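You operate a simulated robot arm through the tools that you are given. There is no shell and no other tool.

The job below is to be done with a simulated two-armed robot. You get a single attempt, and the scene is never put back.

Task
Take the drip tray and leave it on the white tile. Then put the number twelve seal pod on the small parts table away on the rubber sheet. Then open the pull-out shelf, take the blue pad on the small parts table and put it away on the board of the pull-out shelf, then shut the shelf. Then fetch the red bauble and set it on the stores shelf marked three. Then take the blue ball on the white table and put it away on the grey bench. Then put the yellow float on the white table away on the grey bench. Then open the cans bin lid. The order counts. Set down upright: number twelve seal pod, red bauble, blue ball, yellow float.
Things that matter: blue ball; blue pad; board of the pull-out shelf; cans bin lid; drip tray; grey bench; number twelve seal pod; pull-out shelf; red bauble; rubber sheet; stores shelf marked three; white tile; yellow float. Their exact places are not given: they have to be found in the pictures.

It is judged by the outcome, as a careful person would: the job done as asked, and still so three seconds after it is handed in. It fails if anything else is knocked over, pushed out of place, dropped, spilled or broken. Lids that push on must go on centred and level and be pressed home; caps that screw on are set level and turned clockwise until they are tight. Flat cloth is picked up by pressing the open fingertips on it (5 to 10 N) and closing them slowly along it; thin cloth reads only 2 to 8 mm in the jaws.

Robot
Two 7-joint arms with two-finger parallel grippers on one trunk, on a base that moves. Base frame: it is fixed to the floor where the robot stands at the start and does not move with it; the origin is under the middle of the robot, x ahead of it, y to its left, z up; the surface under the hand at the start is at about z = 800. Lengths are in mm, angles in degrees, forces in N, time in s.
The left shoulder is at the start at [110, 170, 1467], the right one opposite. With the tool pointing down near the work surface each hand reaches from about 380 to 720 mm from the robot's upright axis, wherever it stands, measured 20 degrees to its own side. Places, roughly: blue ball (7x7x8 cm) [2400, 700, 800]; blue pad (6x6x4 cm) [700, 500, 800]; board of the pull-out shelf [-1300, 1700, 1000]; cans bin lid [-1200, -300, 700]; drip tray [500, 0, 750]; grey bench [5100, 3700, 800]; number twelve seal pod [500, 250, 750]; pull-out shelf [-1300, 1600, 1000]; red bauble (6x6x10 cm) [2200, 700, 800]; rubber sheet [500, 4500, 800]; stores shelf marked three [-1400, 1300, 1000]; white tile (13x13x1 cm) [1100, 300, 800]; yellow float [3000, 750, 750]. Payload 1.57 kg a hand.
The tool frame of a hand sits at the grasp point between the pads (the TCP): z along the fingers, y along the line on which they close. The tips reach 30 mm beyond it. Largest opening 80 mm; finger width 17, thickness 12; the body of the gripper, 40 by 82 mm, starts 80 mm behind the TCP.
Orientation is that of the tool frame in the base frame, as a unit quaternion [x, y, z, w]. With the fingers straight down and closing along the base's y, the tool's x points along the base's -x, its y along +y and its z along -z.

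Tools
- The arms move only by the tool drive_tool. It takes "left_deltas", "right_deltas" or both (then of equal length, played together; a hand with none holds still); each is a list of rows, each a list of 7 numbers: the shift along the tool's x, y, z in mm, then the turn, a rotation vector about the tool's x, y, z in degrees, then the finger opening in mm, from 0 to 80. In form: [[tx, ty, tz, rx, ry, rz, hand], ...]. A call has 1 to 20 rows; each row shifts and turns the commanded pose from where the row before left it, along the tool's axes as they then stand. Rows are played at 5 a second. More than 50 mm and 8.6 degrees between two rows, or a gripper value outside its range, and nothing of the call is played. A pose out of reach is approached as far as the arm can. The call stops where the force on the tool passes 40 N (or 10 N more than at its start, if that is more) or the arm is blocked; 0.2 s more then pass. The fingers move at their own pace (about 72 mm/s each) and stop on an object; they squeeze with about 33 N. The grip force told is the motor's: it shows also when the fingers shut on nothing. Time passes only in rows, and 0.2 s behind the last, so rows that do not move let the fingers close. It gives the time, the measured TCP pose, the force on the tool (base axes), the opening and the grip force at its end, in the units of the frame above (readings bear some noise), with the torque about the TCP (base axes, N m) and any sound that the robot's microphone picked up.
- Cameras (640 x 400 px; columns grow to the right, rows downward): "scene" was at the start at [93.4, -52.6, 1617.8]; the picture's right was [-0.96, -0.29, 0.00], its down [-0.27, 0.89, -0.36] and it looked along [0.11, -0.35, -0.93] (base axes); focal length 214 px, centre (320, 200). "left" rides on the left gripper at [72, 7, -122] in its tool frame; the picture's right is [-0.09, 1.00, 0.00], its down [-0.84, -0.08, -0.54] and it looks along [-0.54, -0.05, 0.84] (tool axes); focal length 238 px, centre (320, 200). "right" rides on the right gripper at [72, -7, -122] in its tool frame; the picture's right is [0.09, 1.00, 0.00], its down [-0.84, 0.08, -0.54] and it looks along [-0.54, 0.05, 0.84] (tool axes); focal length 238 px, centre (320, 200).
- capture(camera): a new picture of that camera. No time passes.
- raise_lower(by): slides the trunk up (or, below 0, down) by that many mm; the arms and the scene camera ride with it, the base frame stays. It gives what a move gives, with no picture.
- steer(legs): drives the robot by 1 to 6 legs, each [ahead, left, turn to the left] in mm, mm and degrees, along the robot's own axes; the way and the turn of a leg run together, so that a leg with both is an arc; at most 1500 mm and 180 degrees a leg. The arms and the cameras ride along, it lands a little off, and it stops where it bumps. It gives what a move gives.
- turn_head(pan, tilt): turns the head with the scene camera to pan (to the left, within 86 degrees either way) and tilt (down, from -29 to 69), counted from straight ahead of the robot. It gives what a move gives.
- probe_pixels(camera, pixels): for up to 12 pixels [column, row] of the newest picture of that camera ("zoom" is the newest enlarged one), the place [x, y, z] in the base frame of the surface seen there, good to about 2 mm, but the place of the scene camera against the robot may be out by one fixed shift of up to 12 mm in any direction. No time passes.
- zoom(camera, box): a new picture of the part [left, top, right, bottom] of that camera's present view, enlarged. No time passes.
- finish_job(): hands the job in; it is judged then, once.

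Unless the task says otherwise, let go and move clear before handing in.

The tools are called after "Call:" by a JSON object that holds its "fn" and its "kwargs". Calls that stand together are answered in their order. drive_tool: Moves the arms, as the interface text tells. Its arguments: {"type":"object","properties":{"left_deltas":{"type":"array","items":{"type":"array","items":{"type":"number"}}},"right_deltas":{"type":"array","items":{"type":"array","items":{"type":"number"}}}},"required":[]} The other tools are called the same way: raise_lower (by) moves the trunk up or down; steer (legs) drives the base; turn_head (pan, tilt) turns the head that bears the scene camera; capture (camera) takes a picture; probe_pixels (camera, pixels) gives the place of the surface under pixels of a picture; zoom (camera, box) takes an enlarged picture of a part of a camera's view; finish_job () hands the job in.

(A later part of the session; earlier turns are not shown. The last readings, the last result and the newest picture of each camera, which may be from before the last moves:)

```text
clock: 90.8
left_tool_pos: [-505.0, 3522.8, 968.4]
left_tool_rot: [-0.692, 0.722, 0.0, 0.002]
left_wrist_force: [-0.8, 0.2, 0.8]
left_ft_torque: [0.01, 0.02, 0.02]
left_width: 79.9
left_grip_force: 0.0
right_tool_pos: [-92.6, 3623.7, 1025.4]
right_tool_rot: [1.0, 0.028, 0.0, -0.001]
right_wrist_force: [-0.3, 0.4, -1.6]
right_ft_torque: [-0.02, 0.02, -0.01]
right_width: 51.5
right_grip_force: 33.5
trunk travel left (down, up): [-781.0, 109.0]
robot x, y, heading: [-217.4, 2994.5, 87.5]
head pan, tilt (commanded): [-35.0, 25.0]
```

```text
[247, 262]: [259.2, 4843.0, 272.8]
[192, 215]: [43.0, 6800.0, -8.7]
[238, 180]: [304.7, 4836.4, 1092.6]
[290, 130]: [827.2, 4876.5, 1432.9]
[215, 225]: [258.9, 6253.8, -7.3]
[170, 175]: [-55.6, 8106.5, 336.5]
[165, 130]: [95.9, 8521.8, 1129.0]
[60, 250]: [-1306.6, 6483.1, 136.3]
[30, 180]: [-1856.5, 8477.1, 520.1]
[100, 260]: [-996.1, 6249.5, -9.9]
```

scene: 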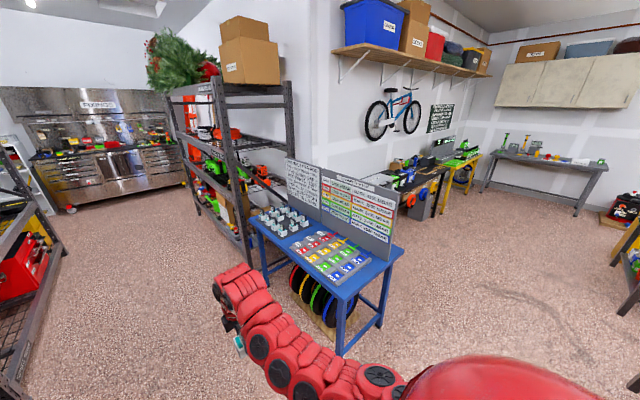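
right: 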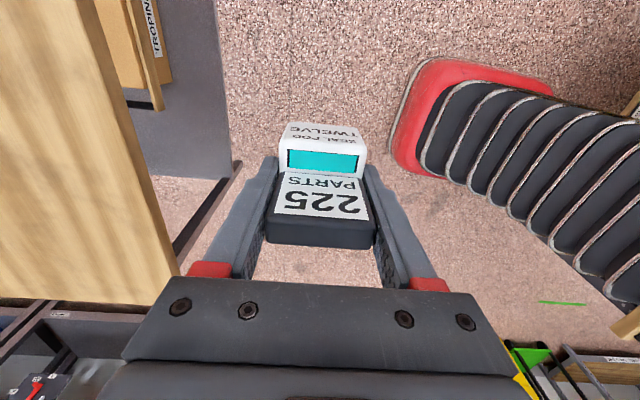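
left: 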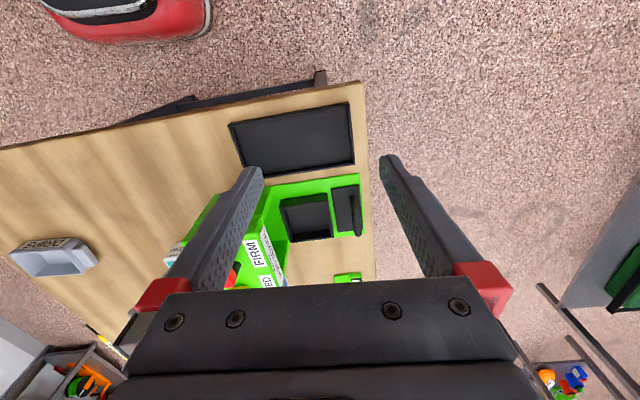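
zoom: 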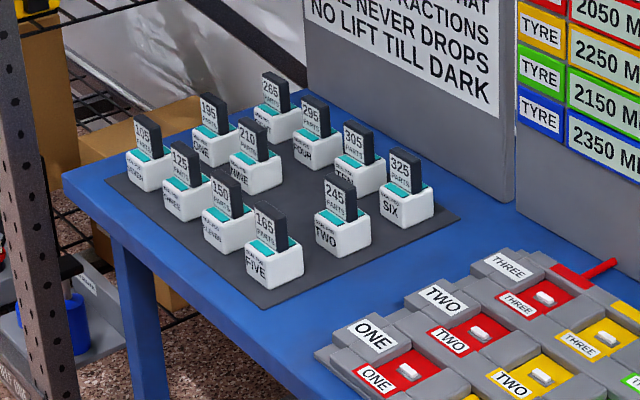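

Eleven pods stand in a 3×4 grid on the sheet, with a free slot in the middle row. I'll retract the right hand a little, raise the trunk, turn the hand so the pod's label will face −x like the others, then drive up at an angle.

Call:
{"fn": "drive_tool", "kwargs": {"right_deltas": [[0, 40, 0, 0, 0, 0, 0], [0, 40, 0, 0, 0, 0, 0], [0, 40, 0, 0, 0, 0, 0], [0, 0, 0, 0, 0, 8, 0], [0, 0, 0, 0, 0, 8, 0], [0, 0, 0, 0, 0, 8, 0], [0, 0, 0, 0, 0, 8, 0], [0, 0, 0, 0, 0, 8, 0], [0, 0, 0, 0, 0, 8, 0], [0, 0, 0, 0, 0, 8, 0], [0, 0, 0, 0, 0, 8, 0], [0, 0, 0, 0, 0, 8, 0], [0, 0, 0, 0, 0, 8, 0], [0, 0, 0, 0, 0, 8, 0], [0, 0, 0, 0, 0, 8, 0], [0, 0, 0, 0, 0, 8, 0], [0, 0, 0, 0, 0, 8, 0], [0, 0, 0, 0, 0, 8, 0], [0, 0, 0, 0, 0, 8, 0]]}}

Call:
{"fn": "raise_lower", "kwargs": {"by": 100}}

Call:
{"fn": "capture", "kwargs": {"camera": "right"}}

```text
clock: 94.8
left_tool_pos: [-506.3, 3523.8, 968.7]
left_tool_rot: [-0.692, 0.722, 0.001, 0.003]
left_wrist_force: [-0.4, -0.4, -0.3]
left_ft_torque: [0.01, 0.0, 0.03]
left_width: 80.0
left_grip_force: 0.0
right_tool_pos: [-87.8, 3549.8, 971.2]
right_tool_rot: [-0.46, 0.888, 0.001, 0.002]
right_wrist_force: [-0.1, 0.3, -2.4]
right_ft_torque: [-0.02, 0.02, 0.02]
right_width: 51.2
right_grip_force: 33.0
right hand out of reach, approached as far as the arm can: row 1, 2, 3
trunk travel left (down, up): [-781.0, 109.0]
robot x, y, heading: [-221.7, 2998.3, 87.6]
head pan, tilt (commanded): [-35.0, 25.0]
```

```text
clock: 96.2
left_tool_pos: [-505.1, 3523.1, 1067.0]
left_tool_rot: [-0.692, 0.722, 0.0, 0.002]
left_wrist_force: [0.2, 0.3, -0.8]
left_ft_torque: [-0.01, -0.04, 0.0]
left_width: 79.8
left_grip_force: 0.1
right_tool_pos: [-87.7, 3551.4, 1071.4]
right_tool_rot: [-0.463, 0.887, 0.001, 0.001]
right_wrist_force: [0.0, 0.5, -2.0]
right_ft_torque: [-0.03, 0.03, 0.0]
right_width: 51.5
right_grip_force: 32.9
trunk travel left (down, up): [-881.0, 9.0]
robot x, y, heading: [-221.5, 2997.2, 87.7]
head pan, tilt (commanded): [-35.0, 25.0]
```

```text
taken
```

right: 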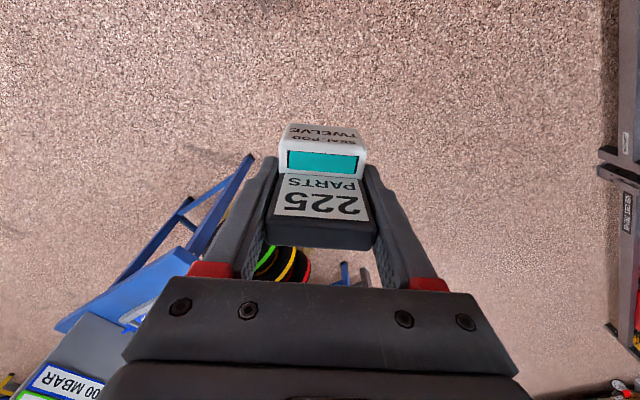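

The pod is held well. I'll turn to heading 40° and drive up near the blue table's left edge.

Call:
{"fn": "steer", "kwargs": {"legs": [[0, 0, -47.6], [812, 654, 0]]}}

Call:
{"fn": "turn_head", "kwargs": {"pan": -5, "tilt": 45}}

Call:
{"fn": "capture", "kwargs": {"camera": "scene"}}

Call:
{"fn": "capture", "kwargs": {"camera": "right"}}

```text
clock: 103.8
left_tool_pos: [224.1, 4589.3, 1069.4]
left_tool_rot: [-0.331, 0.943, -0.001, 0.003]
left_wrist_force: [0.2, 0.3, -0.9]
left_ft_torque: [0.03, 0.0, -0.03]
left_width: 80.0
left_grip_force: 0.1
right_tool_pos: [518.8, 4292.1, 1072.9]
right_tool_rot: [-0.054, 0.999, 0.002, 0.002]
right_wrist_force: [-0.2, 0.2, -1.4]
right_ft_torque: [-0.05, 0.01, -0.02]
right_width: 51.4
right_grip_force: 32.5
trunk travel left (down, up): [-881.0, 9.0]
robot x, y, heading: [12.9, 4025.4, 39.0]
head pan, tilt (commanded): [-35.0, 25.0]
```

```text
clock: 104.8
left_tool_pos: [223.6, 4589.6, 1069.6]
left_tool_rot: [-0.331, 0.943, -0.001, 0.003]
left_wrist_force: [-0.3, 0.2, 1.2]
left_ft_torque: [-0.03, 0.01, 0.03]
left_width: 79.7
left_grip_force: 0.2
right_tool_pos: [518.1, 4292.1, 1072.3]
right_tool_rot: [-0.053, 0.999, 0.001, 0.001]
right_wrist_force: [-0.3, 0.7, -1.3]
right_ft_torque: [0.0, -0.04, -0.01]
right_width: 51.4
right_grip_force: 33.2
trunk travel left (down, up): [-881.0, 9.0]
robot x, y, heading: [17.8, 4027.1, 38.9]
head pan, tilt (commanded): [-5.0, 45.0]
```

```text
taken
```

scene: 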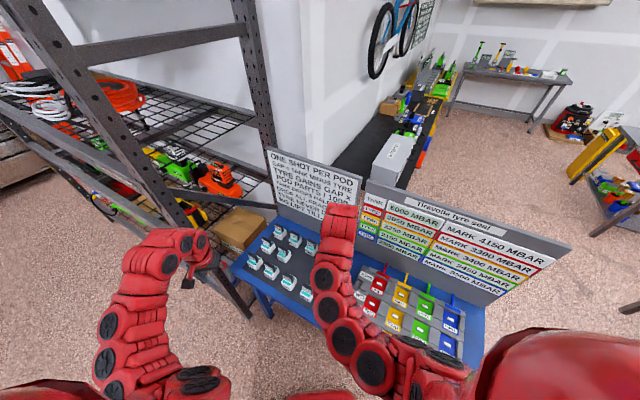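

```text
taken
```

right: 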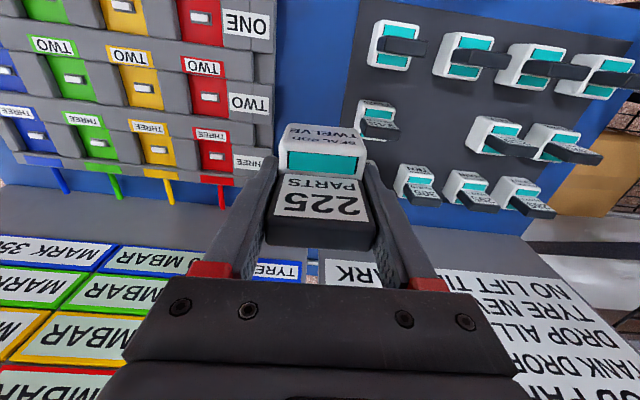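

The wrist view shows the sheet clearly: pods at (393,45), (460,55), (530,65), (605,75), (375,120), (490,135), (550,142), (413,180), (460,187), (515,195), with a gap near (430,130). I'll zoom and probe.

Call:
{"fn": "zoom", "kwargs": {"camera": "right", "box": [330, 0, 640, 230]}}

Call:
{"fn": "probe_pixels", "kwargs": {"camera": "right", "pixels": [[430, 130], [350, 130], [360, 20], [385, 185], [530, 225], [440, 90], [435, 150], [400, 95], [410, 130], [465, 130], [450, 105], [345, 165]]}}

```text
1.74 times, centred on (485, 115) of right
```

zoom: 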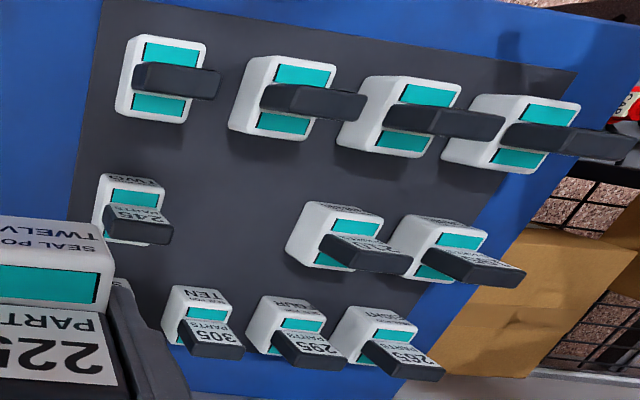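

```text
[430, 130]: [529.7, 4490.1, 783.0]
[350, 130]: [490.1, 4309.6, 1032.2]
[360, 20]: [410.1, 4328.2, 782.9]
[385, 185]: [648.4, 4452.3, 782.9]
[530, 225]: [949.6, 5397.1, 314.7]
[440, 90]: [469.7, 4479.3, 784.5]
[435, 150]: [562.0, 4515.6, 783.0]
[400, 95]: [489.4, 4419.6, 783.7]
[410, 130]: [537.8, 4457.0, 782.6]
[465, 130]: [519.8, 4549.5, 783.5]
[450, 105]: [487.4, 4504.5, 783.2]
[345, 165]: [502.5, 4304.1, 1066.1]
```

The sheet's surface is z≈783. I'll probe the edges of the pods around the free slot for exact clearances.

Call:
{"fn": "probe_pixels", "kwargs": {"camera": "zoom", "pixels": [[103, 200], [165, 192], [180, 215], [290, 235], [300, 205], [135, 40], [205, 50], [155, 118], [230, 120], [305, 138], [185, 290], [265, 300]]}}

Call:
{"fn": "probe_pixels", "kwargs": {"camera": "zoom", "pixels": [[345, 150], [430, 155], [230, 300], [320, 310], [120, 240], [100, 225], [345, 268], [290, 250], [240, 345], [165, 335], [200, 250], [240, 220]]}}

```text
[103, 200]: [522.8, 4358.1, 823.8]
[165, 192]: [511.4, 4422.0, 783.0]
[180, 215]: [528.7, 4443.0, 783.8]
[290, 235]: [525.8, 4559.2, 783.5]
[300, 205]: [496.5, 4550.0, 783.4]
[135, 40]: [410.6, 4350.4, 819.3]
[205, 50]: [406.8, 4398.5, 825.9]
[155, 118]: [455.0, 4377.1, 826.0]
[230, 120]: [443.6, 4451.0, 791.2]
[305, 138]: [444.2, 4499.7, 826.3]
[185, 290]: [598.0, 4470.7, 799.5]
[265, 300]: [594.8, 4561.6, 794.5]
```

```text
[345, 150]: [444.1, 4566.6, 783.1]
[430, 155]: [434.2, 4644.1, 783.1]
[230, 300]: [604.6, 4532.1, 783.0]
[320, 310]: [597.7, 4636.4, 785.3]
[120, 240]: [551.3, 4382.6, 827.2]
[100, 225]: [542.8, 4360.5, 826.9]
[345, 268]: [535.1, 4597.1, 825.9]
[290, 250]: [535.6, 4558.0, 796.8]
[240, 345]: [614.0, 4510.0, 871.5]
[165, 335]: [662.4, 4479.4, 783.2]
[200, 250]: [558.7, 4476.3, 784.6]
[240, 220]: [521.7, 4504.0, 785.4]
```

The free slot centre is about (522, 4483), with ~145 mm between its neighbours. I'll drive 100 mm ahead so it's within easy reach.

Call:
{"fn": "steer", "kwargs": {"legs": [[100, -11, 0]]}}

Call:
{"fn": "capture", "kwargs": {"camera": "right"}}

Call:
{"fn": "capture", "kwargs": {"camera": "scene"}}

```text
clock: 105.9
left_tool_pos: [305.0, 4642.5, 1068.5]
left_tool_rot: [-0.333, 0.943, -0.001, 0.003]
left_wrist_force: [-1.1, -0.7, 0.0]
left_ft_torque: [-0.02, 0.0, 0.0]
left_width: 79.9
left_grip_force: 0.1
right_tool_pos: [601.3, 4347.0, 1072.2]
right_tool_rot: [-0.056, 0.998, 0.001, 0.003]
right_wrist_force: [-0.3, -0.4, -1.7]
right_ft_torque: [-0.02, 0.01, -0.02]
right_width: 51.6
right_grip_force: 32.8
trunk travel left (down, up): [-881.0, 9.0]
robot x, y, heading: [102.4, 4075.9, 39.0]
head pan, tilt (commanded): [-5.0, 45.0]
```

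```text
taken
```

right: 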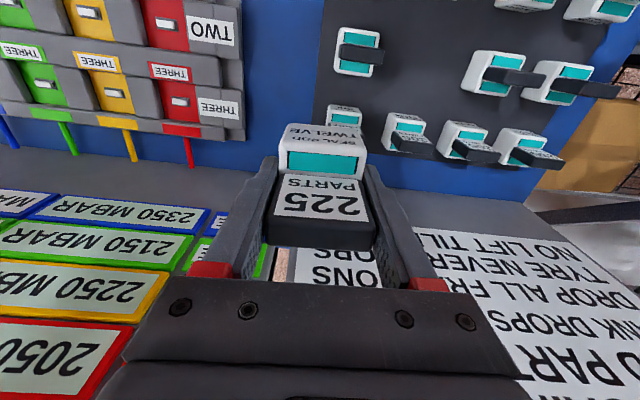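

```text
taken
```

scene: 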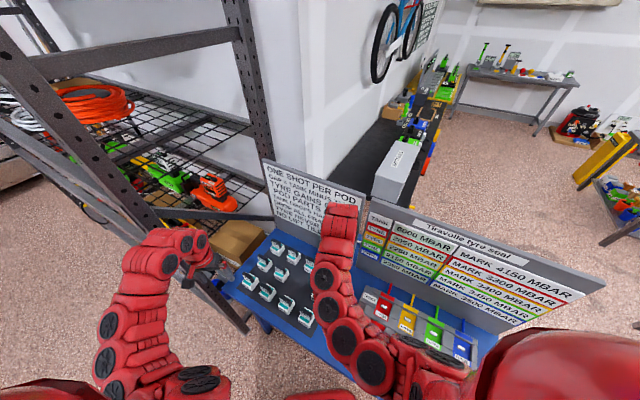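

The hand is over the table at (601, 4347). I'll move over the slot at (522, 4483) at height, squaring the yaw to the grid.

Call:
{"fn": "drive_tool", "kwargs": {"right_deltas": [[21, 36, 0, 0, 0, 0, 0], [21, 36, 0, 0, 0, 0, 0], [21, 36, 0, 0, 0, 0, 0], [0, 36, 0, 0, 0, 3.4, 0], [0, 0, 0, 0, 0, 0, 0]]}}

Call:
{"fn": "capture", "kwargs": {"camera": "right"}}

```text
clock: 107.1
left_tool_pos: [307.1, 4643.1, 1068.5]
left_tool_rot: [-0.332, 0.943, -0.001, 0.002]
left_wrist_force: [-0.2, 0.1, 0.7]
left_ft_torque: [0.0, 0.0, -0.02]
left_width: 80.2
left_grip_force: 0.1
right_tool_pos: [523.3, 4482.0, 1071.6]
right_tool_rot: [-0.025, 1.0, 0.001, 0.002]
right_wrist_force: [-0.3, 0.0, -1.2]
right_ft_torque: [0.02, -0.02, 0.02]
right_width: 51.5
right_grip_force: 32.8
trunk travel left (down, up): [-881.0, 9.0]
robot x, y, heading: [96.4, 4080.3, 38.9]
head pan, tilt (commanded): [-5.0, 45.0]
```

```text
taken
```

right: 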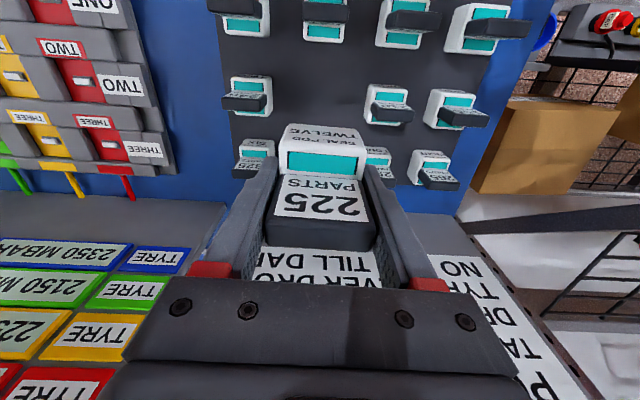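

I'm above the slot between pods at (248,95) and (390,103). I'll verify the gap from this viewpoint.

Call:
{"fn": "probe_pixels", "kwargs": {"camera": "right", "pixels": [[270, 90], [272, 112], [368, 95], [366, 118], [320, 40], [405, 46], [320, 90], [270, 145], [390, 155], [233, 90], [300, 35], [345, 40]]}}

Call:
{"fn": "zoom", "kwargs": {"camera": "right", "box": [210, 0, 510, 200]}}

```text
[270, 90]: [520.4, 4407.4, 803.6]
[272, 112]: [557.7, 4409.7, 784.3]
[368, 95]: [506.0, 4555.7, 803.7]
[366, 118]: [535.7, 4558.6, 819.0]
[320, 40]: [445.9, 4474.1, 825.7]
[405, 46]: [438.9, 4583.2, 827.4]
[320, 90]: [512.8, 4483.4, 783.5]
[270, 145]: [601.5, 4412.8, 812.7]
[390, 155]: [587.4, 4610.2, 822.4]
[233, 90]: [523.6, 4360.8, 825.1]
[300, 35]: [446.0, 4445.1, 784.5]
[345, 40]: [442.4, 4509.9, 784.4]
```

```text
2.00 times, centred on (360, 100) of right
```

zoom: 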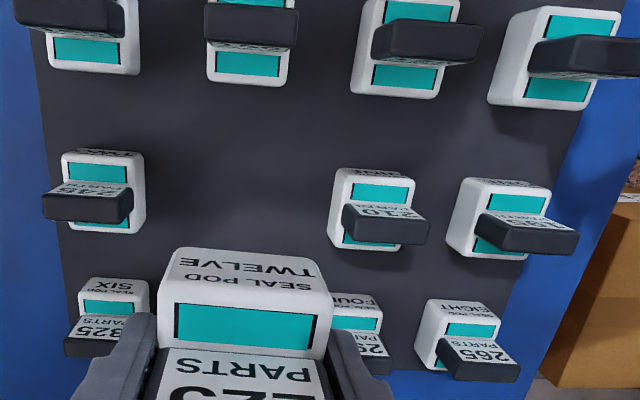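

The gap is confirmed (y 4409–4556, x 446–590). I'll lower the trunk 100 mm and then descend with the arm.

Call:
{"fn": "raise_lower", "kwargs": {"by": -100}}

Call:
{"fn": "drive_tool", "kwargs": {"right_deltas": [[0, 0, 25, 0, 0, 0, 0], [0, 0, 25, 0, 0, 0, 0], [0, 0, 25, 0, 0, 0, 0], [0, 0, 0, 0, 0, 0, 0]]}}

Call:
{"fn": "capture", "kwargs": {"camera": "right"}}

```text
clock: 108.4
left_tool_pos: [305.3, 4643.5, 968.9]
left_tool_rot: [-0.333, 0.943, -0.002, 0.003]
left_wrist_force: [-0.6, 0.1, 0.5]
left_ft_torque: [0.01, -0.04, 0.01]
left_width: 80.1
left_grip_force: 0.1
right_tool_pos: [525.1, 4481.5, 972.7]
right_tool_rot: [-0.027, 1.0, 0.001, 0.002]
right_wrist_force: [0.2, 0.8, -1.2]
right_ft_torque: [0.01, 0.01, 0.01]
right_width: 51.3
right_grip_force: 33.2
trunk travel left (down, up): [-781.0, 109.0]
robot x, y, heading: [101.0, 4078.6, 38.9]
head pan, tilt (commanded): [-5.0, 45.0]
```

```text
clock: 109.4
left_tool_pos: [305.4, 4643.7, 968.0]
left_tool_rot: [-0.333, 0.943, -0.001, 0.002]
left_wrist_force: [-0.3, 0.7, 0.3]
left_ft_torque: [0.0, 0.02, -0.01]
left_width: 80.3
left_grip_force: 0.1
right_tool_pos: [523.4, 4481.9, 897.0]
right_tool_rot: [-0.026, 1.0, 0.001, 0.003]
right_wrist_force: [-0.3, 0.1, -1.5]
right_ft_torque: [0.01, 0.03, 0.02]
right_width: 51.6
right_grip_force: 33.2
trunk travel left (down, up): [-781.0, 109.0]
robot x, y, heading: [101.0, 4081.6, 39.3]
head pan, tilt (commanded): [-5.0, 45.0]
```

```text
taken
```

right: 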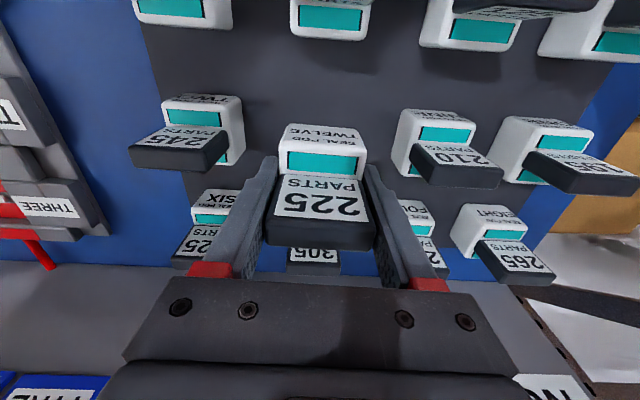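

The pod lines up with the gap. I'll descend the remaining 60 mm in decreasing steps.

Call:
{"fn": "drive_tool", "kwargs": {"right_deltas": [[0, 0, 20, 0, 0, 0, 0], [0, 0, 20, 0, 0, 0, 0], [0, 0, 15, 0, 0, 0, 0], [0, 0, 5, 0, 0, 0, 0], [0, 0, 0, 0, 0, 0, 0]]}}

Call:
{"fn": "drive_tool", "kwargs": {"right_deltas": [[0, 0, 1.5, 0, 0, 0, 0], [0, 0, 1, 0, 0, 0, 0], [0, 0, 0, 0, 0, 0, 0]]}}

Call:
{"fn": "capture", "kwargs": {"camera": "right"}}

```text
clock: 110.6
left_tool_pos: [306.0, 4643.4, 969.0]
left_tool_rot: [-0.332, 0.943, -0.001, 0.003]
left_wrist_force: [0.5, 0.2, 0.1]
left_ft_torque: [0.01, -0.02, 0.0]
left_width: 80.0
left_grip_force: 0.1
right_tool_pos: [524.3, 4481.7, 837.8]
right_tool_rot: [-0.026, 1.0, 0.002, 0.002]
right_wrist_force: [-0.5, -0.1, -1.1]
right_ft_torque: [-0.02, -0.02, -0.04]
right_width: 51.5
right_grip_force: 33.4
trunk travel left (down, up): [-781.0, 109.0]
robot x, y, heading: [100.3, 4079.2, 39.1]
head pan, tilt (commanded): [-5.0, 45.0]
```

```text
clock: 111.4
left_tool_pos: [305.4, 4643.0, 969.0]
left_tool_rot: [-0.332, 0.943, -0.001, 0.002]
left_wrist_force: [-0.4, 0.0, 0.0]
left_ft_torque: [0.01, -0.01, 0.07]
left_width: 79.9
left_grip_force: 0.0
right_tool_pos: [524.7, 4483.0, 835.7]
right_tool_rot: [-0.026, 1.0, 0.001, 0.001]
right_wrist_force: [-0.4, 0.0, -1.4]
right_ft_torque: [-0.02, 0.01, 0.0]
right_width: 51.5
right_grip_force: 33.2
trunk travel left (down, up): [-781.0, 109.0]
robot x, y, heading: [97.0, 4080.8, 38.8]
head pan, tilt (commanded): [-5.0, 45.0]
```

```text
taken
```

right: 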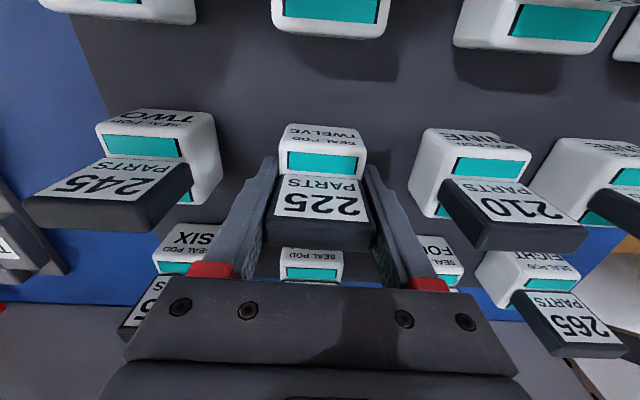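

No contact yet at z=835.7. I'll go down a little more, 1 mm at a time.

Call:
{"fn": "drive_tool", "kwargs": {"right_deltas": [[0, 0, 1, 0, 0, 0, 0], [0, 0, 1, 0, 0, 0, 0], [0, 0, 0, 0, 0, 0, 0]]}}

Call:
{"fn": "drive_tool", "kwargs": {"right_deltas": [[0, 0, 1, 0, 0, 0, 0], [0, 0, 0, 0, 0, 0, 0]]}}

```text
clock: 112.2
left_tool_pos: [307.0, 4643.1, 969.0]
left_tool_rot: [-0.333, 0.943, -0.001, 0.003]
left_wrist_force: [-0.6, -0.7, -0.8]
left_ft_torque: [-0.02, -0.02, -0.03]
left_width: 80.1
left_grip_force: 0.1
right_tool_pos: [524.9, 4482.4, 832.5]
right_tool_rot: [-0.026, 1.0, 0.002, 0.002]
right_wrist_force: [-0.6, 0.8, 0.8]
right_ft_torque: [-0.04, 0.06, -0.05]
right_width: 51.4
right_grip_force: 32.3
trunk travel left (down, up): [-781.0, 109.0]
robot x, y, heading: [96.9, 4079.4, 38.7]
head pan, tilt (commanded): [-5.0, 45.0]
```

```text
clock: 112.8
left_tool_pos: [305.5, 4641.6, 969.0]
left_tool_rot: [-0.332, 0.943, -0.001, 0.003]
left_wrist_force: [0.6, 0.6, 0.2]
left_ft_torque: [0.01, 0.01, 0.0]
left_width: 79.9
left_grip_force: 0.0
right_tool_pos: [525.1, 4482.8, 832.6]
right_tool_rot: [-0.025, 1.0, 0.002, 0.003]
right_wrist_force: [1.4, 1.4, 11.1]
right_ft_torque: [-0.32, 0.24, 0.0]
right_width: 51.1
right_grip_force: 32.8
trunk travel left (down, up): [-781.0, 109.0]
robot x, y, heading: [102.6, 4080.1, 39.0]
head pan, tilt (commanded): [-5.0, 45.0]
```

Contact at z≈832.6 (11 N). I'll release gently and retreat straight up.

Call:
{"fn": "drive_tool", "kwargs": {"right_deltas": [[0, 0, -0.5, 0, 0, 0, 51], [0, 0, 0, 0, 0, 0, 54], [0, 0, 0, 0, 0, 0, 58], [0, 0, 0, 0, 0, 0, 64], [0, 0, 0, 0, 0, 0, 70], [0, 0, 0, 0, 0, 0, 70]]}}

Call:
{"fn": "capture", "kwargs": {"camera": "right"}}

```text
clock: 114.2
left_tool_pos: [306.3, 4642.6, 969.0]
left_tool_rot: [-0.332, 0.943, -0.001, 0.003]
left_wrist_force: [0.1, -0.3, -0.1]
left_ft_torque: [-0.02, 0.01, -0.01]
left_width: 79.9
left_grip_force: 0.0
right_tool_pos: [524.6, 4482.9, 831.3]
right_tool_rot: [-0.026, 1.0, 0.001, 0.002]
right_wrist_force: [0.2, 0.5, -0.6]
right_ft_torque: [0.02, -0.04, 0.03]
right_width: 70.2
right_grip_force: 0.1
trunk travel left (down, up): [-781.0, 109.0]
robot x, y, heading: [102.7, 4079.0, 39.0]
head pan, tilt (commanded): [-5.0, 45.0]
```

```text
taken
```

right: 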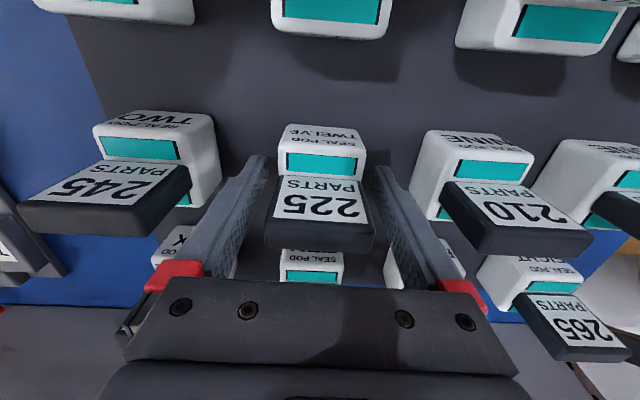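

Call:
{"fn": "drive_tool", "kwargs": {"right_deltas": [[0, 0, -10, 0, 0, 0, 70], [0, 0, -20, 0, 0, 0, 70], [0, 0, -30, 0, 0, 0, 70], [0, 0, -30, 0, 0, 0, 70], [0, 0, -30, 0, 0, 0, 70], [0, 0, -20, 0, 0, 0, 70]]}}

Call:
{"fn": "raise_lower", "kwargs": {"by": 100}}

Call:
{"fn": "capture", "kwargs": {"camera": "right"}}

```text
clock: 115.6
left_tool_pos: [305.6, 4643.0, 968.2]
left_tool_rot: [-0.332, 0.943, 0.0, 0.003]
left_wrist_force: [0.2, -0.7, -0.5]
left_ft_torque: [0.02, -0.01, 0.04]
left_width: 79.9
left_grip_force: 0.0
right_tool_pos: [525.0, 4483.6, 971.8]
right_tool_rot: [-0.025, 1.0, 0.002, 0.002]
right_wrist_force: [-0.3, -0.2, -0.4]
right_ft_torque: [-0.02, 0.0, 0.0]
right_width: 70.0
right_grip_force: 0.0
trunk travel left (down, up): [-781.0, 109.0]
robot x, y, heading: [98.5, 4079.5, 39.2]
head pan, tilt (commanded): [-5.0, 45.0]
```

```text
clock: 117.0
left_tool_pos: [306.4, 4642.6, 1068.4]
left_tool_rot: [-0.333, 0.943, -0.001, 0.002]
left_wrist_force: [-0.7, 0.3, 0.3]
left_ft_torque: [0.01, 0.0, 0.03]
left_width: 80.2
left_grip_force: 0.1
right_tool_pos: [525.9, 4482.8, 1071.9]
right_tool_rot: [-0.025, 1.0, 0.001, 0.001]
right_wrist_force: [0.5, -0.5, 0.7]
right_ft_torque: [-0.01, -0.01, 0.0]
right_width: 70.0
right_grip_force: 0.1
trunk travel left (down, up): [-881.0, 9.0]
robot x, y, heading: [100.1, 4077.6, 39.0]
head pan, tilt (commanded): [-5.0, 45.0]
```

```text
taken
```

right: 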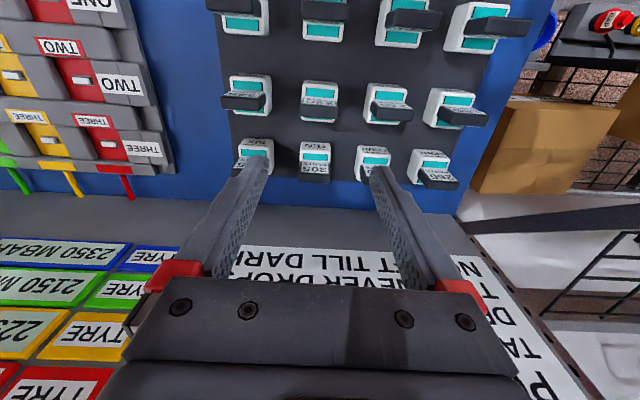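

All twelve pods now stand in the grid; TWELVE is at (318,100). Next I'll back off and drive to the stores shelves to find the pull-out shelf.

Call:
{"fn": "steer", "kwargs": {"legs": [[-500, 0, 0], [0, 0, -129], [1100, 0, 0], [1000, 0, 0], [0, 0, -90]]}}

Call:
{"fn": "turn_head", "kwargs": {"pan": 0, "tilt": 20}}

Call:
{"fn": "capture", "kwargs": {"camera": "scene"}}

```text
clock: 139.1
left_tool_pos: [-790.9, 1313.3, 1069.0]
left_tool_rot: [1.0, 0.019, -0.003, -0.002]
left_wrist_force: [0.6, -0.2, 0.5]
left_ft_torque: [-0.01, -0.01, 0.02]
left_width: 80.1
left_grip_force: 0.1
right_tool_pos: [-869.9, 1572.3, 1072.6]
right_tool_rot: [0.957, -0.29, -0.002, 0.0]
right_wrist_force: [-0.2, 0.2, 0.8]
right_ft_torque: [0.0, 0.02, 0.02]
right_width: 69.9
right_grip_force: 0.2
trunk travel left (down, up): [-881.0, 9.0]
robot x, y, heading: [-292.0, 1643.0, -177.6]
head pan, tilt (commanded): [-5.0, 45.0]
```

```text
clock: 140.0
left_tool_pos: [-789.7, 1313.5, 1069.3]
left_tool_rot: [1.0, 0.019, -0.003, -0.001]
left_wrist_force: [-0.1, -0.8, -1.1]
left_ft_torque: [0.01, 0.0, -0.03]
left_width: 79.8
left_grip_force: 0.0
right_tool_pos: [-871.0, 1572.7, 1072.8]
right_tool_rot: [0.957, -0.29, -0.002, 0.001]
right_wrist_force: [1.1, 0.1, -1.0]
right_ft_torque: [0.0, -0.02, -0.04]
right_width: 70.0
right_grip_force: 0.1
trunk travel left (down, up): [-881.0, 9.0]
robot x, y, heading: [-288.8, 1640.7, -177.8]
head pan, tilt (commanded): [0.0, 20.0]
```

```text
taken
```

scene: 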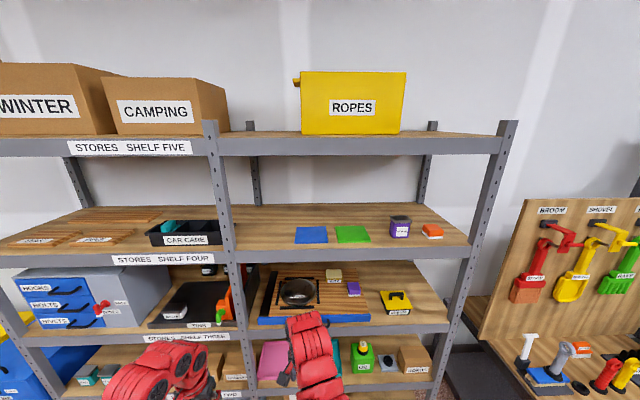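

I see the stores shelves; a board with a blue front strip at (313,318) looks like the pull-out shelf. I'll zoom in.

Call:
{"fn": "zoom", "kwargs": {"camera": "scene", "box": [230, 240, 460, 360]}}

Call:
{"fn": "zoom", "kwargs": {"camera": "scene", "box": [0, 180, 240, 400]}}

Call:
{"fn": "probe_pixels", "kwargs": {"camera": "scene", "pixels": [[313, 318], [265, 321], [365, 316], [298, 290], [333, 275], [354, 288], [396, 300], [340, 330], [340, 300], [410, 330], [230, 340], [180, 336]]}}

```text
2.78 times, centred on (345, 300) of scene
```

zoom: 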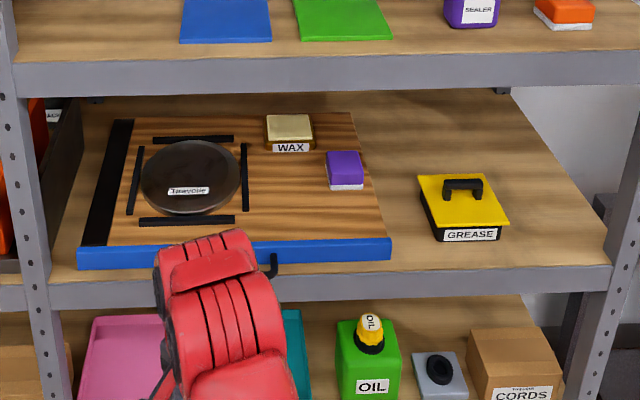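

```text
1.82 times, centred on (120, 290) of scene
```

zoom: 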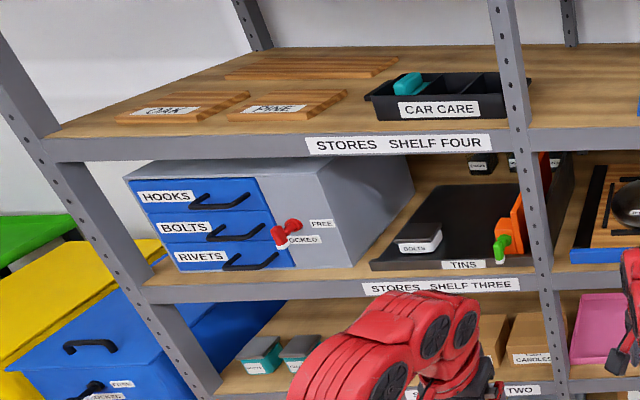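

```text
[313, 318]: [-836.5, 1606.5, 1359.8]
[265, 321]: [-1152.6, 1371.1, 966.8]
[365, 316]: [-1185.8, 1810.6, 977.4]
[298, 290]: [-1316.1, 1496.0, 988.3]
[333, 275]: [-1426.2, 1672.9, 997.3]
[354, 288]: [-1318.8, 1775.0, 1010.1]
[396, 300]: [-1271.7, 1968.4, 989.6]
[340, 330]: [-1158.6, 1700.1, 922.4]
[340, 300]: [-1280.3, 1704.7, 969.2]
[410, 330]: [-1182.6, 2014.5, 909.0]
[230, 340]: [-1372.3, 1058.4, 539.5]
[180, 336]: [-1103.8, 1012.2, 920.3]
```

The pull-out board has a blue front with a dark handle hidden behind my right hand. I'll look with the right wrist camera.

Call:
{"fn": "capture", "kwargs": {"camera": "right"}}

Call:
{"fn": "capture", "kwargs": {"camera": "left"}}

```text
taken
```

right: 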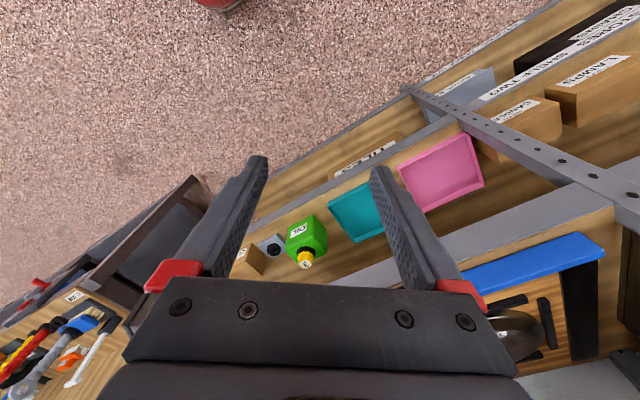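

```text
taken
```

left: 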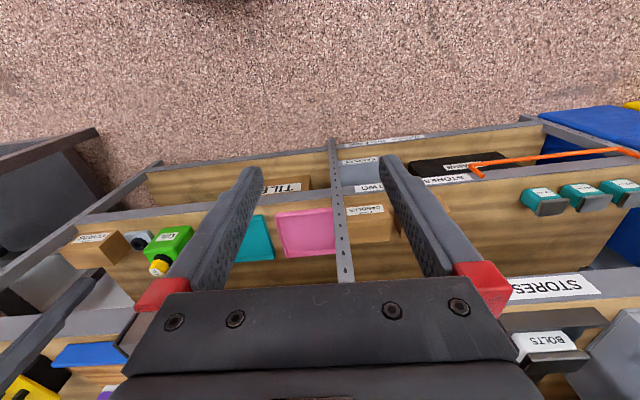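

The handle is hidden by the right gripper. I'll move the right hand aside (+y) and restore its neutral yaw, then look with the head camera.

Call:
{"fn": "drive_tool", "kwargs": {"right_deltas": [[0, 0, 0, 0, 0, -8, 70], [0, 0, 0, 0, 0, -8, 70], [0, 0, 0, 0, 0, -8, 70], [0, 0, 0, 0, 0, -8, 70], [0, 0, 0, 0, 0, -4, 70]]}}

```text
clock: 141.2
left_tool_pos: [-791.0, 1313.5, 1068.5]
left_tool_rot: [1.0, 0.02, -0.003, -0.002]
left_wrist_force: [-0.2, -0.7, 0.1]
left_ft_torque: [-0.03, 0.0, -0.02]
left_width: 79.9
left_grip_force: 0.0
right_tool_pos: [-871.7, 1571.8, 1072.7]
right_tool_rot: [1.0, 0.02, -0.003, -0.002]
right_wrist_force: [0.5, 0.7, 0.2]
right_ft_torque: [0.0, 0.0, 0.02]
right_width: 70.1
right_grip_force: 0.0
trunk travel left (down, up): [-881.0, 9.0]
robot x, y, heading: [-288.8, 1642.4, -177.7]
head pan, tilt (commanded): [0.0, 20.0]
```

Call:
{"fn": "drive_tool", "kwargs": {"right_deltas": [[0, -45, 0, 0, 0, 0, 70], [0, -45, 0, 0, 0, 0, 70], [0, -45, 0, 0, 0, 0, 70], [0, -45, 0, 0, 0, 0, 70], [0, -45, 0, 0, 0, 0, 70], [0, 0, 0, 0, 0, 0, 70]]}}

Call:
{"fn": "turn_head", "kwargs": {"pan": 0, "tilt": 35}}

Call:
{"fn": "capture", "kwargs": {"camera": "scene"}}

Call:
{"fn": "capture", "kwargs": {"camera": "right"}}

```text
clock: 142.6
left_tool_pos: [-790.4, 1312.7, 1068.7]
left_tool_rot: [1.0, 0.02, -0.002, -0.002]
left_wrist_force: [0.7, -0.7, -0.7]
left_ft_torque: [0.02, -0.01, 0.0]
left_width: 79.8
left_grip_force: 0.0
right_tool_pos: [-879.3, 1798.0, 1075.8]
right_tool_rot: [1.0, 0.021, -0.001, -0.001]
right_wrist_force: [0.0, 0.2, -0.3]
right_ft_torque: [0.02, -0.01, 0.02]
right_width: 70.0
right_grip_force: 0.0
trunk travel left (down, up): [-881.0, 9.0]
robot x, y, heading: [-288.9, 1642.0, -177.7]
head pan, tilt (commanded): [0.0, 20.0]
```

```text
clock: 143.4
left_tool_pos: [-790.9, 1313.4, 1068.8]
left_tool_rot: [1.0, 0.019, -0.003, -0.002]
left_wrist_force: [-0.2, 0.1, -0.6]
left_ft_torque: [0.0, 0.0, -0.02]
left_width: 80.3
left_grip_force: 0.1
right_tool_pos: [-878.4, 1798.0, 1076.0]
right_tool_rot: [1.0, 0.02, -0.002, -0.001]
right_wrist_force: [0.6, -0.6, -0.8]
right_ft_torque: [0.02, -0.01, 0.0]
right_width: 70.1
right_grip_force: 0.0
trunk travel left (down, up): [-881.0, 9.0]
robot x, y, heading: [-290.2, 1642.2, -177.5]
head pan, tilt (commanded): [0.0, 35.0]
```

```text
taken
```

scene: 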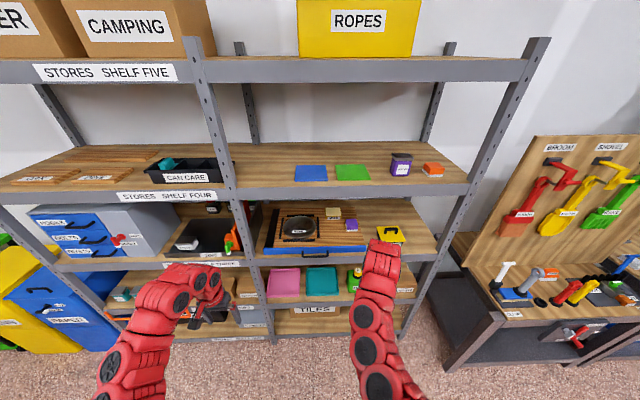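

```text
taken
```

right: 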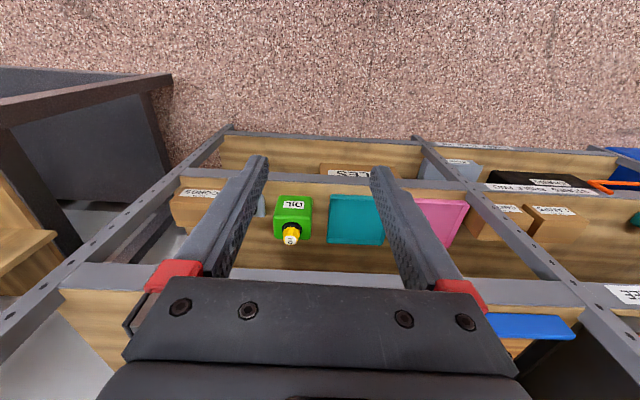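

Call:
{"fn": "zoom", "kwargs": {"camera": "scene", "box": [240, 195, 440, 290]}}

Call:
{"fn": "zoom", "kwargs": {"camera": "scene", "box": [280, 230, 380, 280]}}

Call:
{"fn": "probe_pixels", "kwargs": {"camera": "zoom", "pixels": [[205, 190], [240, 170], [300, 180], [330, 165], [400, 160], [130, 170], [270, 175]]}}

```text
3.20 times, centred on (340, 242) of scene
```

zoom: 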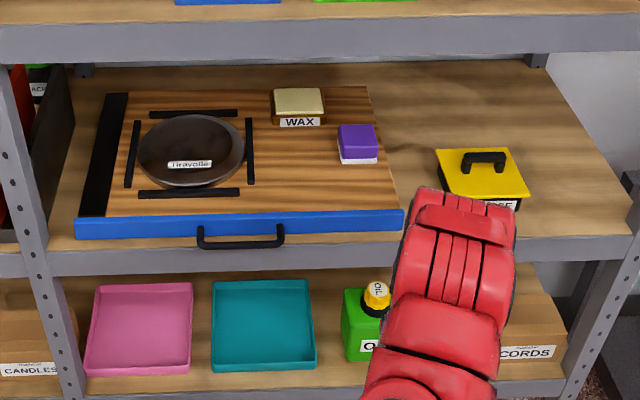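

```text
6.40 times, centred on (330, 255) of scene
```

zoom: 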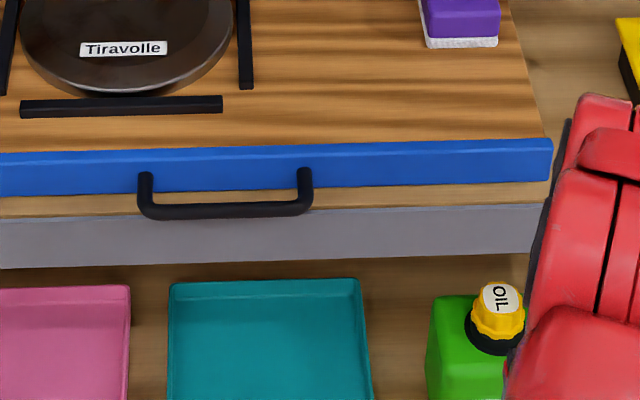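

```text
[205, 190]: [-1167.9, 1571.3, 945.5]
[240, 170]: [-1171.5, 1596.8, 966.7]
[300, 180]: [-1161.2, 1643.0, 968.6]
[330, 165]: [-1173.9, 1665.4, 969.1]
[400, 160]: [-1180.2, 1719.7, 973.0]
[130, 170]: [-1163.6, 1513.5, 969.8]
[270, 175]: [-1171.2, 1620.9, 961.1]
```

The handle is a horizontal U-shaped bar at (225,210) in the zoom. I'll probe it directly.

Call:
{"fn": "probe_pixels", "kwargs": {"camera": "zoom", "pixels": [[225, 211], [180, 212], [270, 209], [146, 195], [306, 190], [146, 178], [304, 175], [225, 178], [225, 160], [225, 120], [460, 90], [500, 120]]}}

```text
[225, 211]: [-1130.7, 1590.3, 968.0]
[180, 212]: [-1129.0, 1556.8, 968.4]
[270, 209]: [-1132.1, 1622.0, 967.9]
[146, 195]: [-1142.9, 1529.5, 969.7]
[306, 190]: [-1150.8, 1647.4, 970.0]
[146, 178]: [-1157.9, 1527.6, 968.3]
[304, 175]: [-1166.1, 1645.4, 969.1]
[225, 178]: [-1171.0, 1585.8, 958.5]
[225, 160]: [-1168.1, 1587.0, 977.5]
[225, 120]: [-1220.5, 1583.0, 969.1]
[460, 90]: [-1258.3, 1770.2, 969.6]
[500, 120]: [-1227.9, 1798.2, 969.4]
```

The handle bar is centred near (−1131, 1590), z≈977 after correcting the head camera's shift, standing ~38 mm off the front. I'll roll the right hand 90° and tilt the fingers 45° forward so it can grip the bar without touching the shelf above.

Call:
{"fn": "drive_tool", "kwargs": {"right_deltas": [[0, 0, 0, 0, 0, -8.2, 70], [0, 0, 0, 0, 0, -8.2, 60], [0, 0, 0, 0, 0, -8.2, 50], [0, 0, 0, 0, 0, -8.2, 50], [0, 0, 0, 0, 0, -8.2, 50], [0, 0, 0, 0, 0, -8.2, 50], [0, 0, 0, 0, 0, -8.2, 50], [0, 0, 0, 0, 0, -8.2, 50], [0, 0, 0, 0, 0, -8.2, 50], [0, 0, 0, 0, 0, -8.2, 50], [0, 0, 0, 0, 0, -8, 50], [0, 0, 0, 7.5, 0, 0, 50], [0, 0, 0, 7.5, 0, 0, 50], [0, 0, 0, 7.5, 0, 0, 50], [0, 0, 0, 7.5, 0, 0, 50], [0, 0, 0, 7.5, 0, 0, 50], [0, 0, 0, 7.5, 0, 0, 50], [0, 0, 0, 0, 0, 0, 50]]}}

Call:
{"fn": "capture", "kwargs": {"camera": "right"}}

Call:
{"fn": "capture", "kwargs": {"camera": "scene"}}

```text
clock: 147.2
left_tool_pos: [-790.4, 1314.0, 1068.2]
left_tool_rot: [1.0, 0.019, -0.002, -0.001]
left_wrist_force: [0.7, 0.9, -0.3]
left_ft_torque: [0.01, 0.02, -0.02]
left_width: 80.0
left_grip_force: 0.0
right_tool_pos: [-880.4, 1795.1, 1073.1]
right_tool_rot: [0.638, 0.667, -0.278, -0.268]
right_wrist_force: [0.4, 0.2, -0.3]
right_ft_torque: [0.05, -0.02, -0.01]
right_width: 50.1
right_grip_force: 0.0
trunk travel left (down, up): [-881.0, 9.0]
robot x, y, heading: [-291.0, 1645.3, -178.0]
head pan, tilt (commanded): [0.0, 35.0]
```

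```text
taken
```

right: 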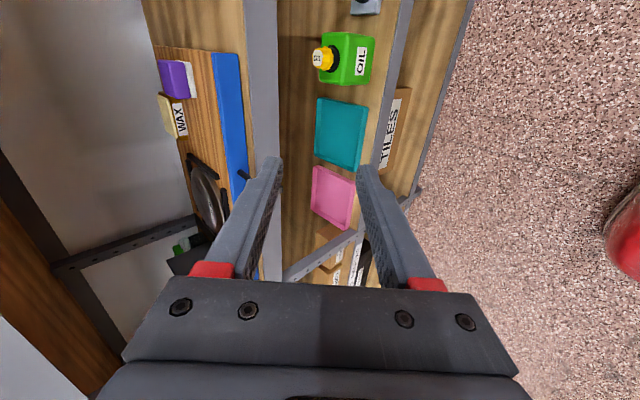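

```text
taken
```

scene: 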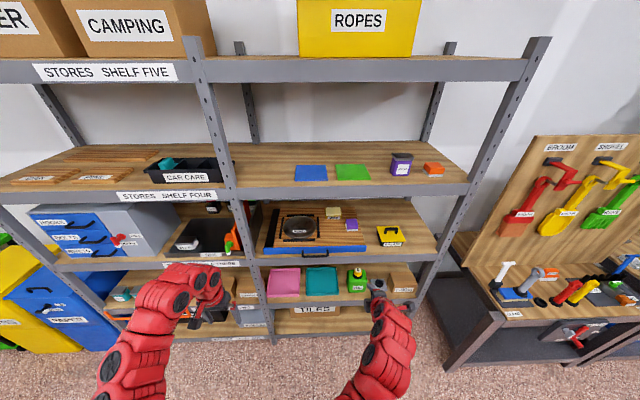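

The tilt works. Before moving closer I'll pull the left hand back so it stays clear of the shelves.

Call:
{"fn": "drive_tool", "kwargs": {"left_deltas": [[40, 0, 0, 0, 0, 0, 80], [40, 0, 0, 0, 0, 0, 80], [40, 0, 0, 0, 0, 0, 80], [0, 0, 0, 0, 0, 0, 80]]}}

Call:
{"fn": "steer", "kwargs": {"legs": [[150, 40, 2.5]]}}

Call:
{"fn": "capture", "kwargs": {"camera": "right"}}

Call:
{"fn": "capture", "kwargs": {"camera": "scene"}}

```text
clock: 148.2
left_tool_pos: [-671.8, 1320.8, 1067.4]
left_tool_rot: [1.0, 0.019, -0.002, -0.002]
left_wrist_force: [0.4, 0.1, -0.4]
left_ft_torque: [0.03, -0.01, -0.02]
left_width: 79.9
left_grip_force: 0.1
right_tool_pos: [-879.6, 1796.3, 1072.7]
right_tool_rot: [0.639, 0.666, -0.276, -0.267]
right_wrist_force: [0.0, -0.2, 0.4]
right_ft_torque: [0.01, 0.03, 0.01]
right_width: 49.9
right_grip_force: 0.0
trunk travel left (down, up): [-881.0, 9.0]
robot x, y, heading: [-285.9, 1640.3, -177.7]
head pan, tilt (commanded): [0.0, 35.0]
```

```text
clock: 149.6
left_tool_pos: [-802.0, 1256.5, 1068.2]
left_tool_rot: [0.999, 0.041, -0.004, -0.001]
left_wrist_force: [0.0, 0.2, 0.1]
left_ft_torque: [0.0, -0.01, 0.0]
left_width: 79.7
left_grip_force: 0.0
right_tool_pos: [-1030.9, 1723.7, 1072.8]
right_tool_rot: [0.625, 0.679, -0.283, -0.261]
right_wrist_force: [0.1, -0.6, -0.2]
right_ft_torque: [-0.01, -0.02, -0.01]
right_width: 50.2
right_grip_force: 0.1
trunk travel left (down, up): [-881.0, 9.0]
robot x, y, heading: [-435.4, 1595.8, -175.2]
head pan, tilt (commanded): [0.0, 35.0]
```

```text
taken
```

right: 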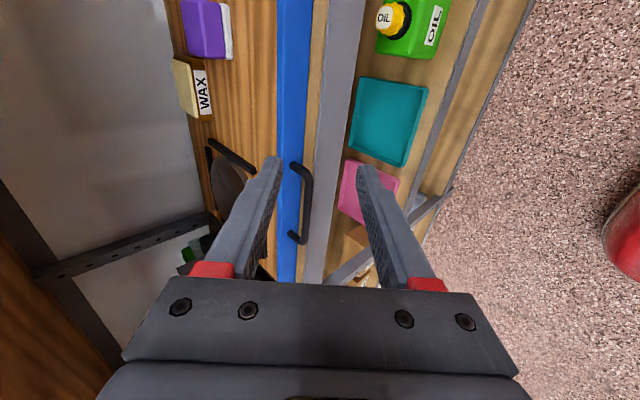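

```text
taken
```

scene: 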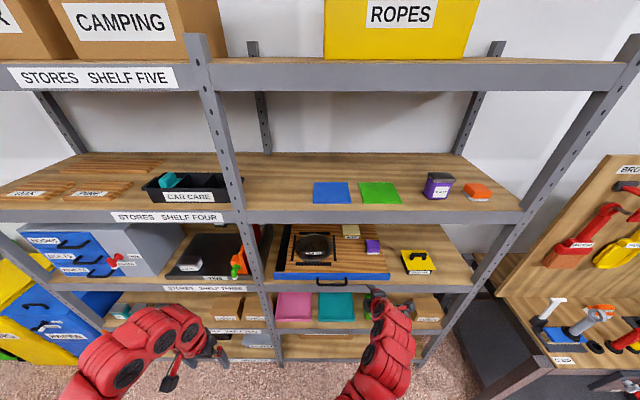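

The right wrist camera now sees the handle at (305,200). I'll probe it, the blue front and the shelf edge precisely.

Call:
{"fn": "zoom", "kwargs": {"camera": "right", "box": [270, 140, 350, 260]}}

Call:
{"fn": "probe_pixels", "kwargs": {"camera": "right", "pixels": [[309, 200], [308, 180], [306, 225], [295, 167], [295, 236], [290, 200], [298, 200], [320, 150], [335, 200], [300, 120], [265, 120], [250, 60]]}}

```text
3.33 times, centred on (310, 200) of right
```

zoom: 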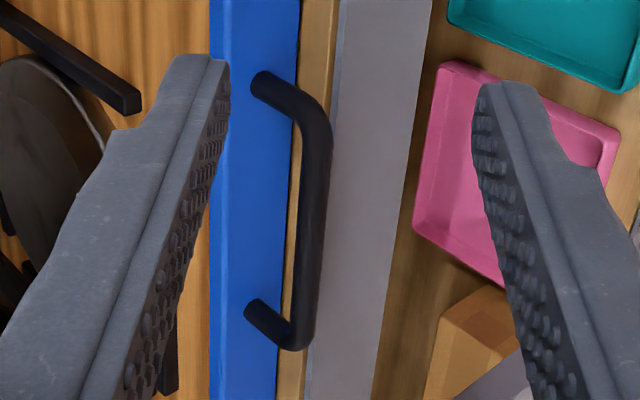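

```text
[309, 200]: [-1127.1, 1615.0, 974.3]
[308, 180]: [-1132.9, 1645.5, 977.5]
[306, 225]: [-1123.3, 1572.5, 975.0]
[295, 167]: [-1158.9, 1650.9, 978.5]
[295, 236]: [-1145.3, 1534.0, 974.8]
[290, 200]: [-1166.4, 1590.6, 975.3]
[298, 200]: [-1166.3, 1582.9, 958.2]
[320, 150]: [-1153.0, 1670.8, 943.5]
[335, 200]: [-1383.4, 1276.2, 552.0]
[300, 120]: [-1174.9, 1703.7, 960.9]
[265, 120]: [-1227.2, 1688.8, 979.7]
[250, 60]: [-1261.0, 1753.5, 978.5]
```

Bar centre is about (−1129, 1590, 976), blue front at x≈−1166. I'll move to a pre-grasp point 70 mm short of it along the finger direction, with the fingers partly closed.

Call:
{"fn": "drive_tool", "kwargs": {"right_deltas": [[-42, -2, 15, 0, 0, 0, 40], [-42, -3, 15, 0, 0, 0, 36], [-41, -3, 15, 0, 0, 0, 36], [0, 0, 15, 0, 0, 0, 36], [0, 0, 0, 0, 0, 0, 36]]}}

Call:
{"fn": "capture", "kwargs": {"camera": "right"}}

```text
clock: 150.8
left_tool_pos: [-804.7, 1256.2, 1067.9]
left_tool_rot: [0.999, 0.041, -0.002, -0.002]
left_wrist_force: [0.3, -0.4, -0.6]
left_ft_torque: [0.0, 0.0, -0.01]
left_width: 80.0
left_grip_force: 0.1
right_tool_pos: [-1071.0, 1592.0, 1036.2]
right_tool_rot: [0.625, 0.678, -0.284, -0.262]
right_wrist_force: [0.1, -0.6, 0.0]
right_ft_torque: [0.03, -0.02, -0.01]
right_width: 36.0
right_grip_force: 0.1
trunk travel left (down, up): [-881.0, 9.0]
robot x, y, heading: [-434.6, 1596.5, -175.4]
head pan, tilt (commanded): [0.0, 35.0]
```

```text
taken
```

right: 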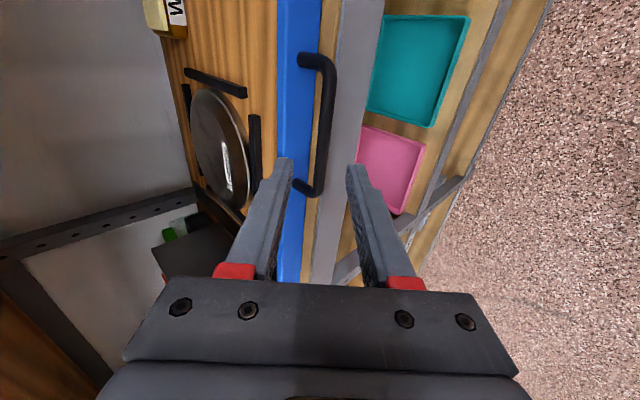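

The bar at (325,120) lies between the finger lines. I'll re-probe it from here before closing in.

Call:
{"fn": "probe_pixels", "kwargs": {"camera": "right", "pixels": [[328, 110], [329, 90], [324, 150], [320, 178], [302, 182], [305, 60], [296, 120], [290, 100], [345, 120]]}}

```text
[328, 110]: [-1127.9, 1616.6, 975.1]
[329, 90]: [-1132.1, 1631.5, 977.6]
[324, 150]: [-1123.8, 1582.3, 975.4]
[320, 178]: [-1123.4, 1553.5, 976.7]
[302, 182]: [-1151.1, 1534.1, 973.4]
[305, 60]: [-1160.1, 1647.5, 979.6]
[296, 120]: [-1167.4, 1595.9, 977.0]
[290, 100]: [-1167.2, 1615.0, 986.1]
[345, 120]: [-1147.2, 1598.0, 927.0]
```

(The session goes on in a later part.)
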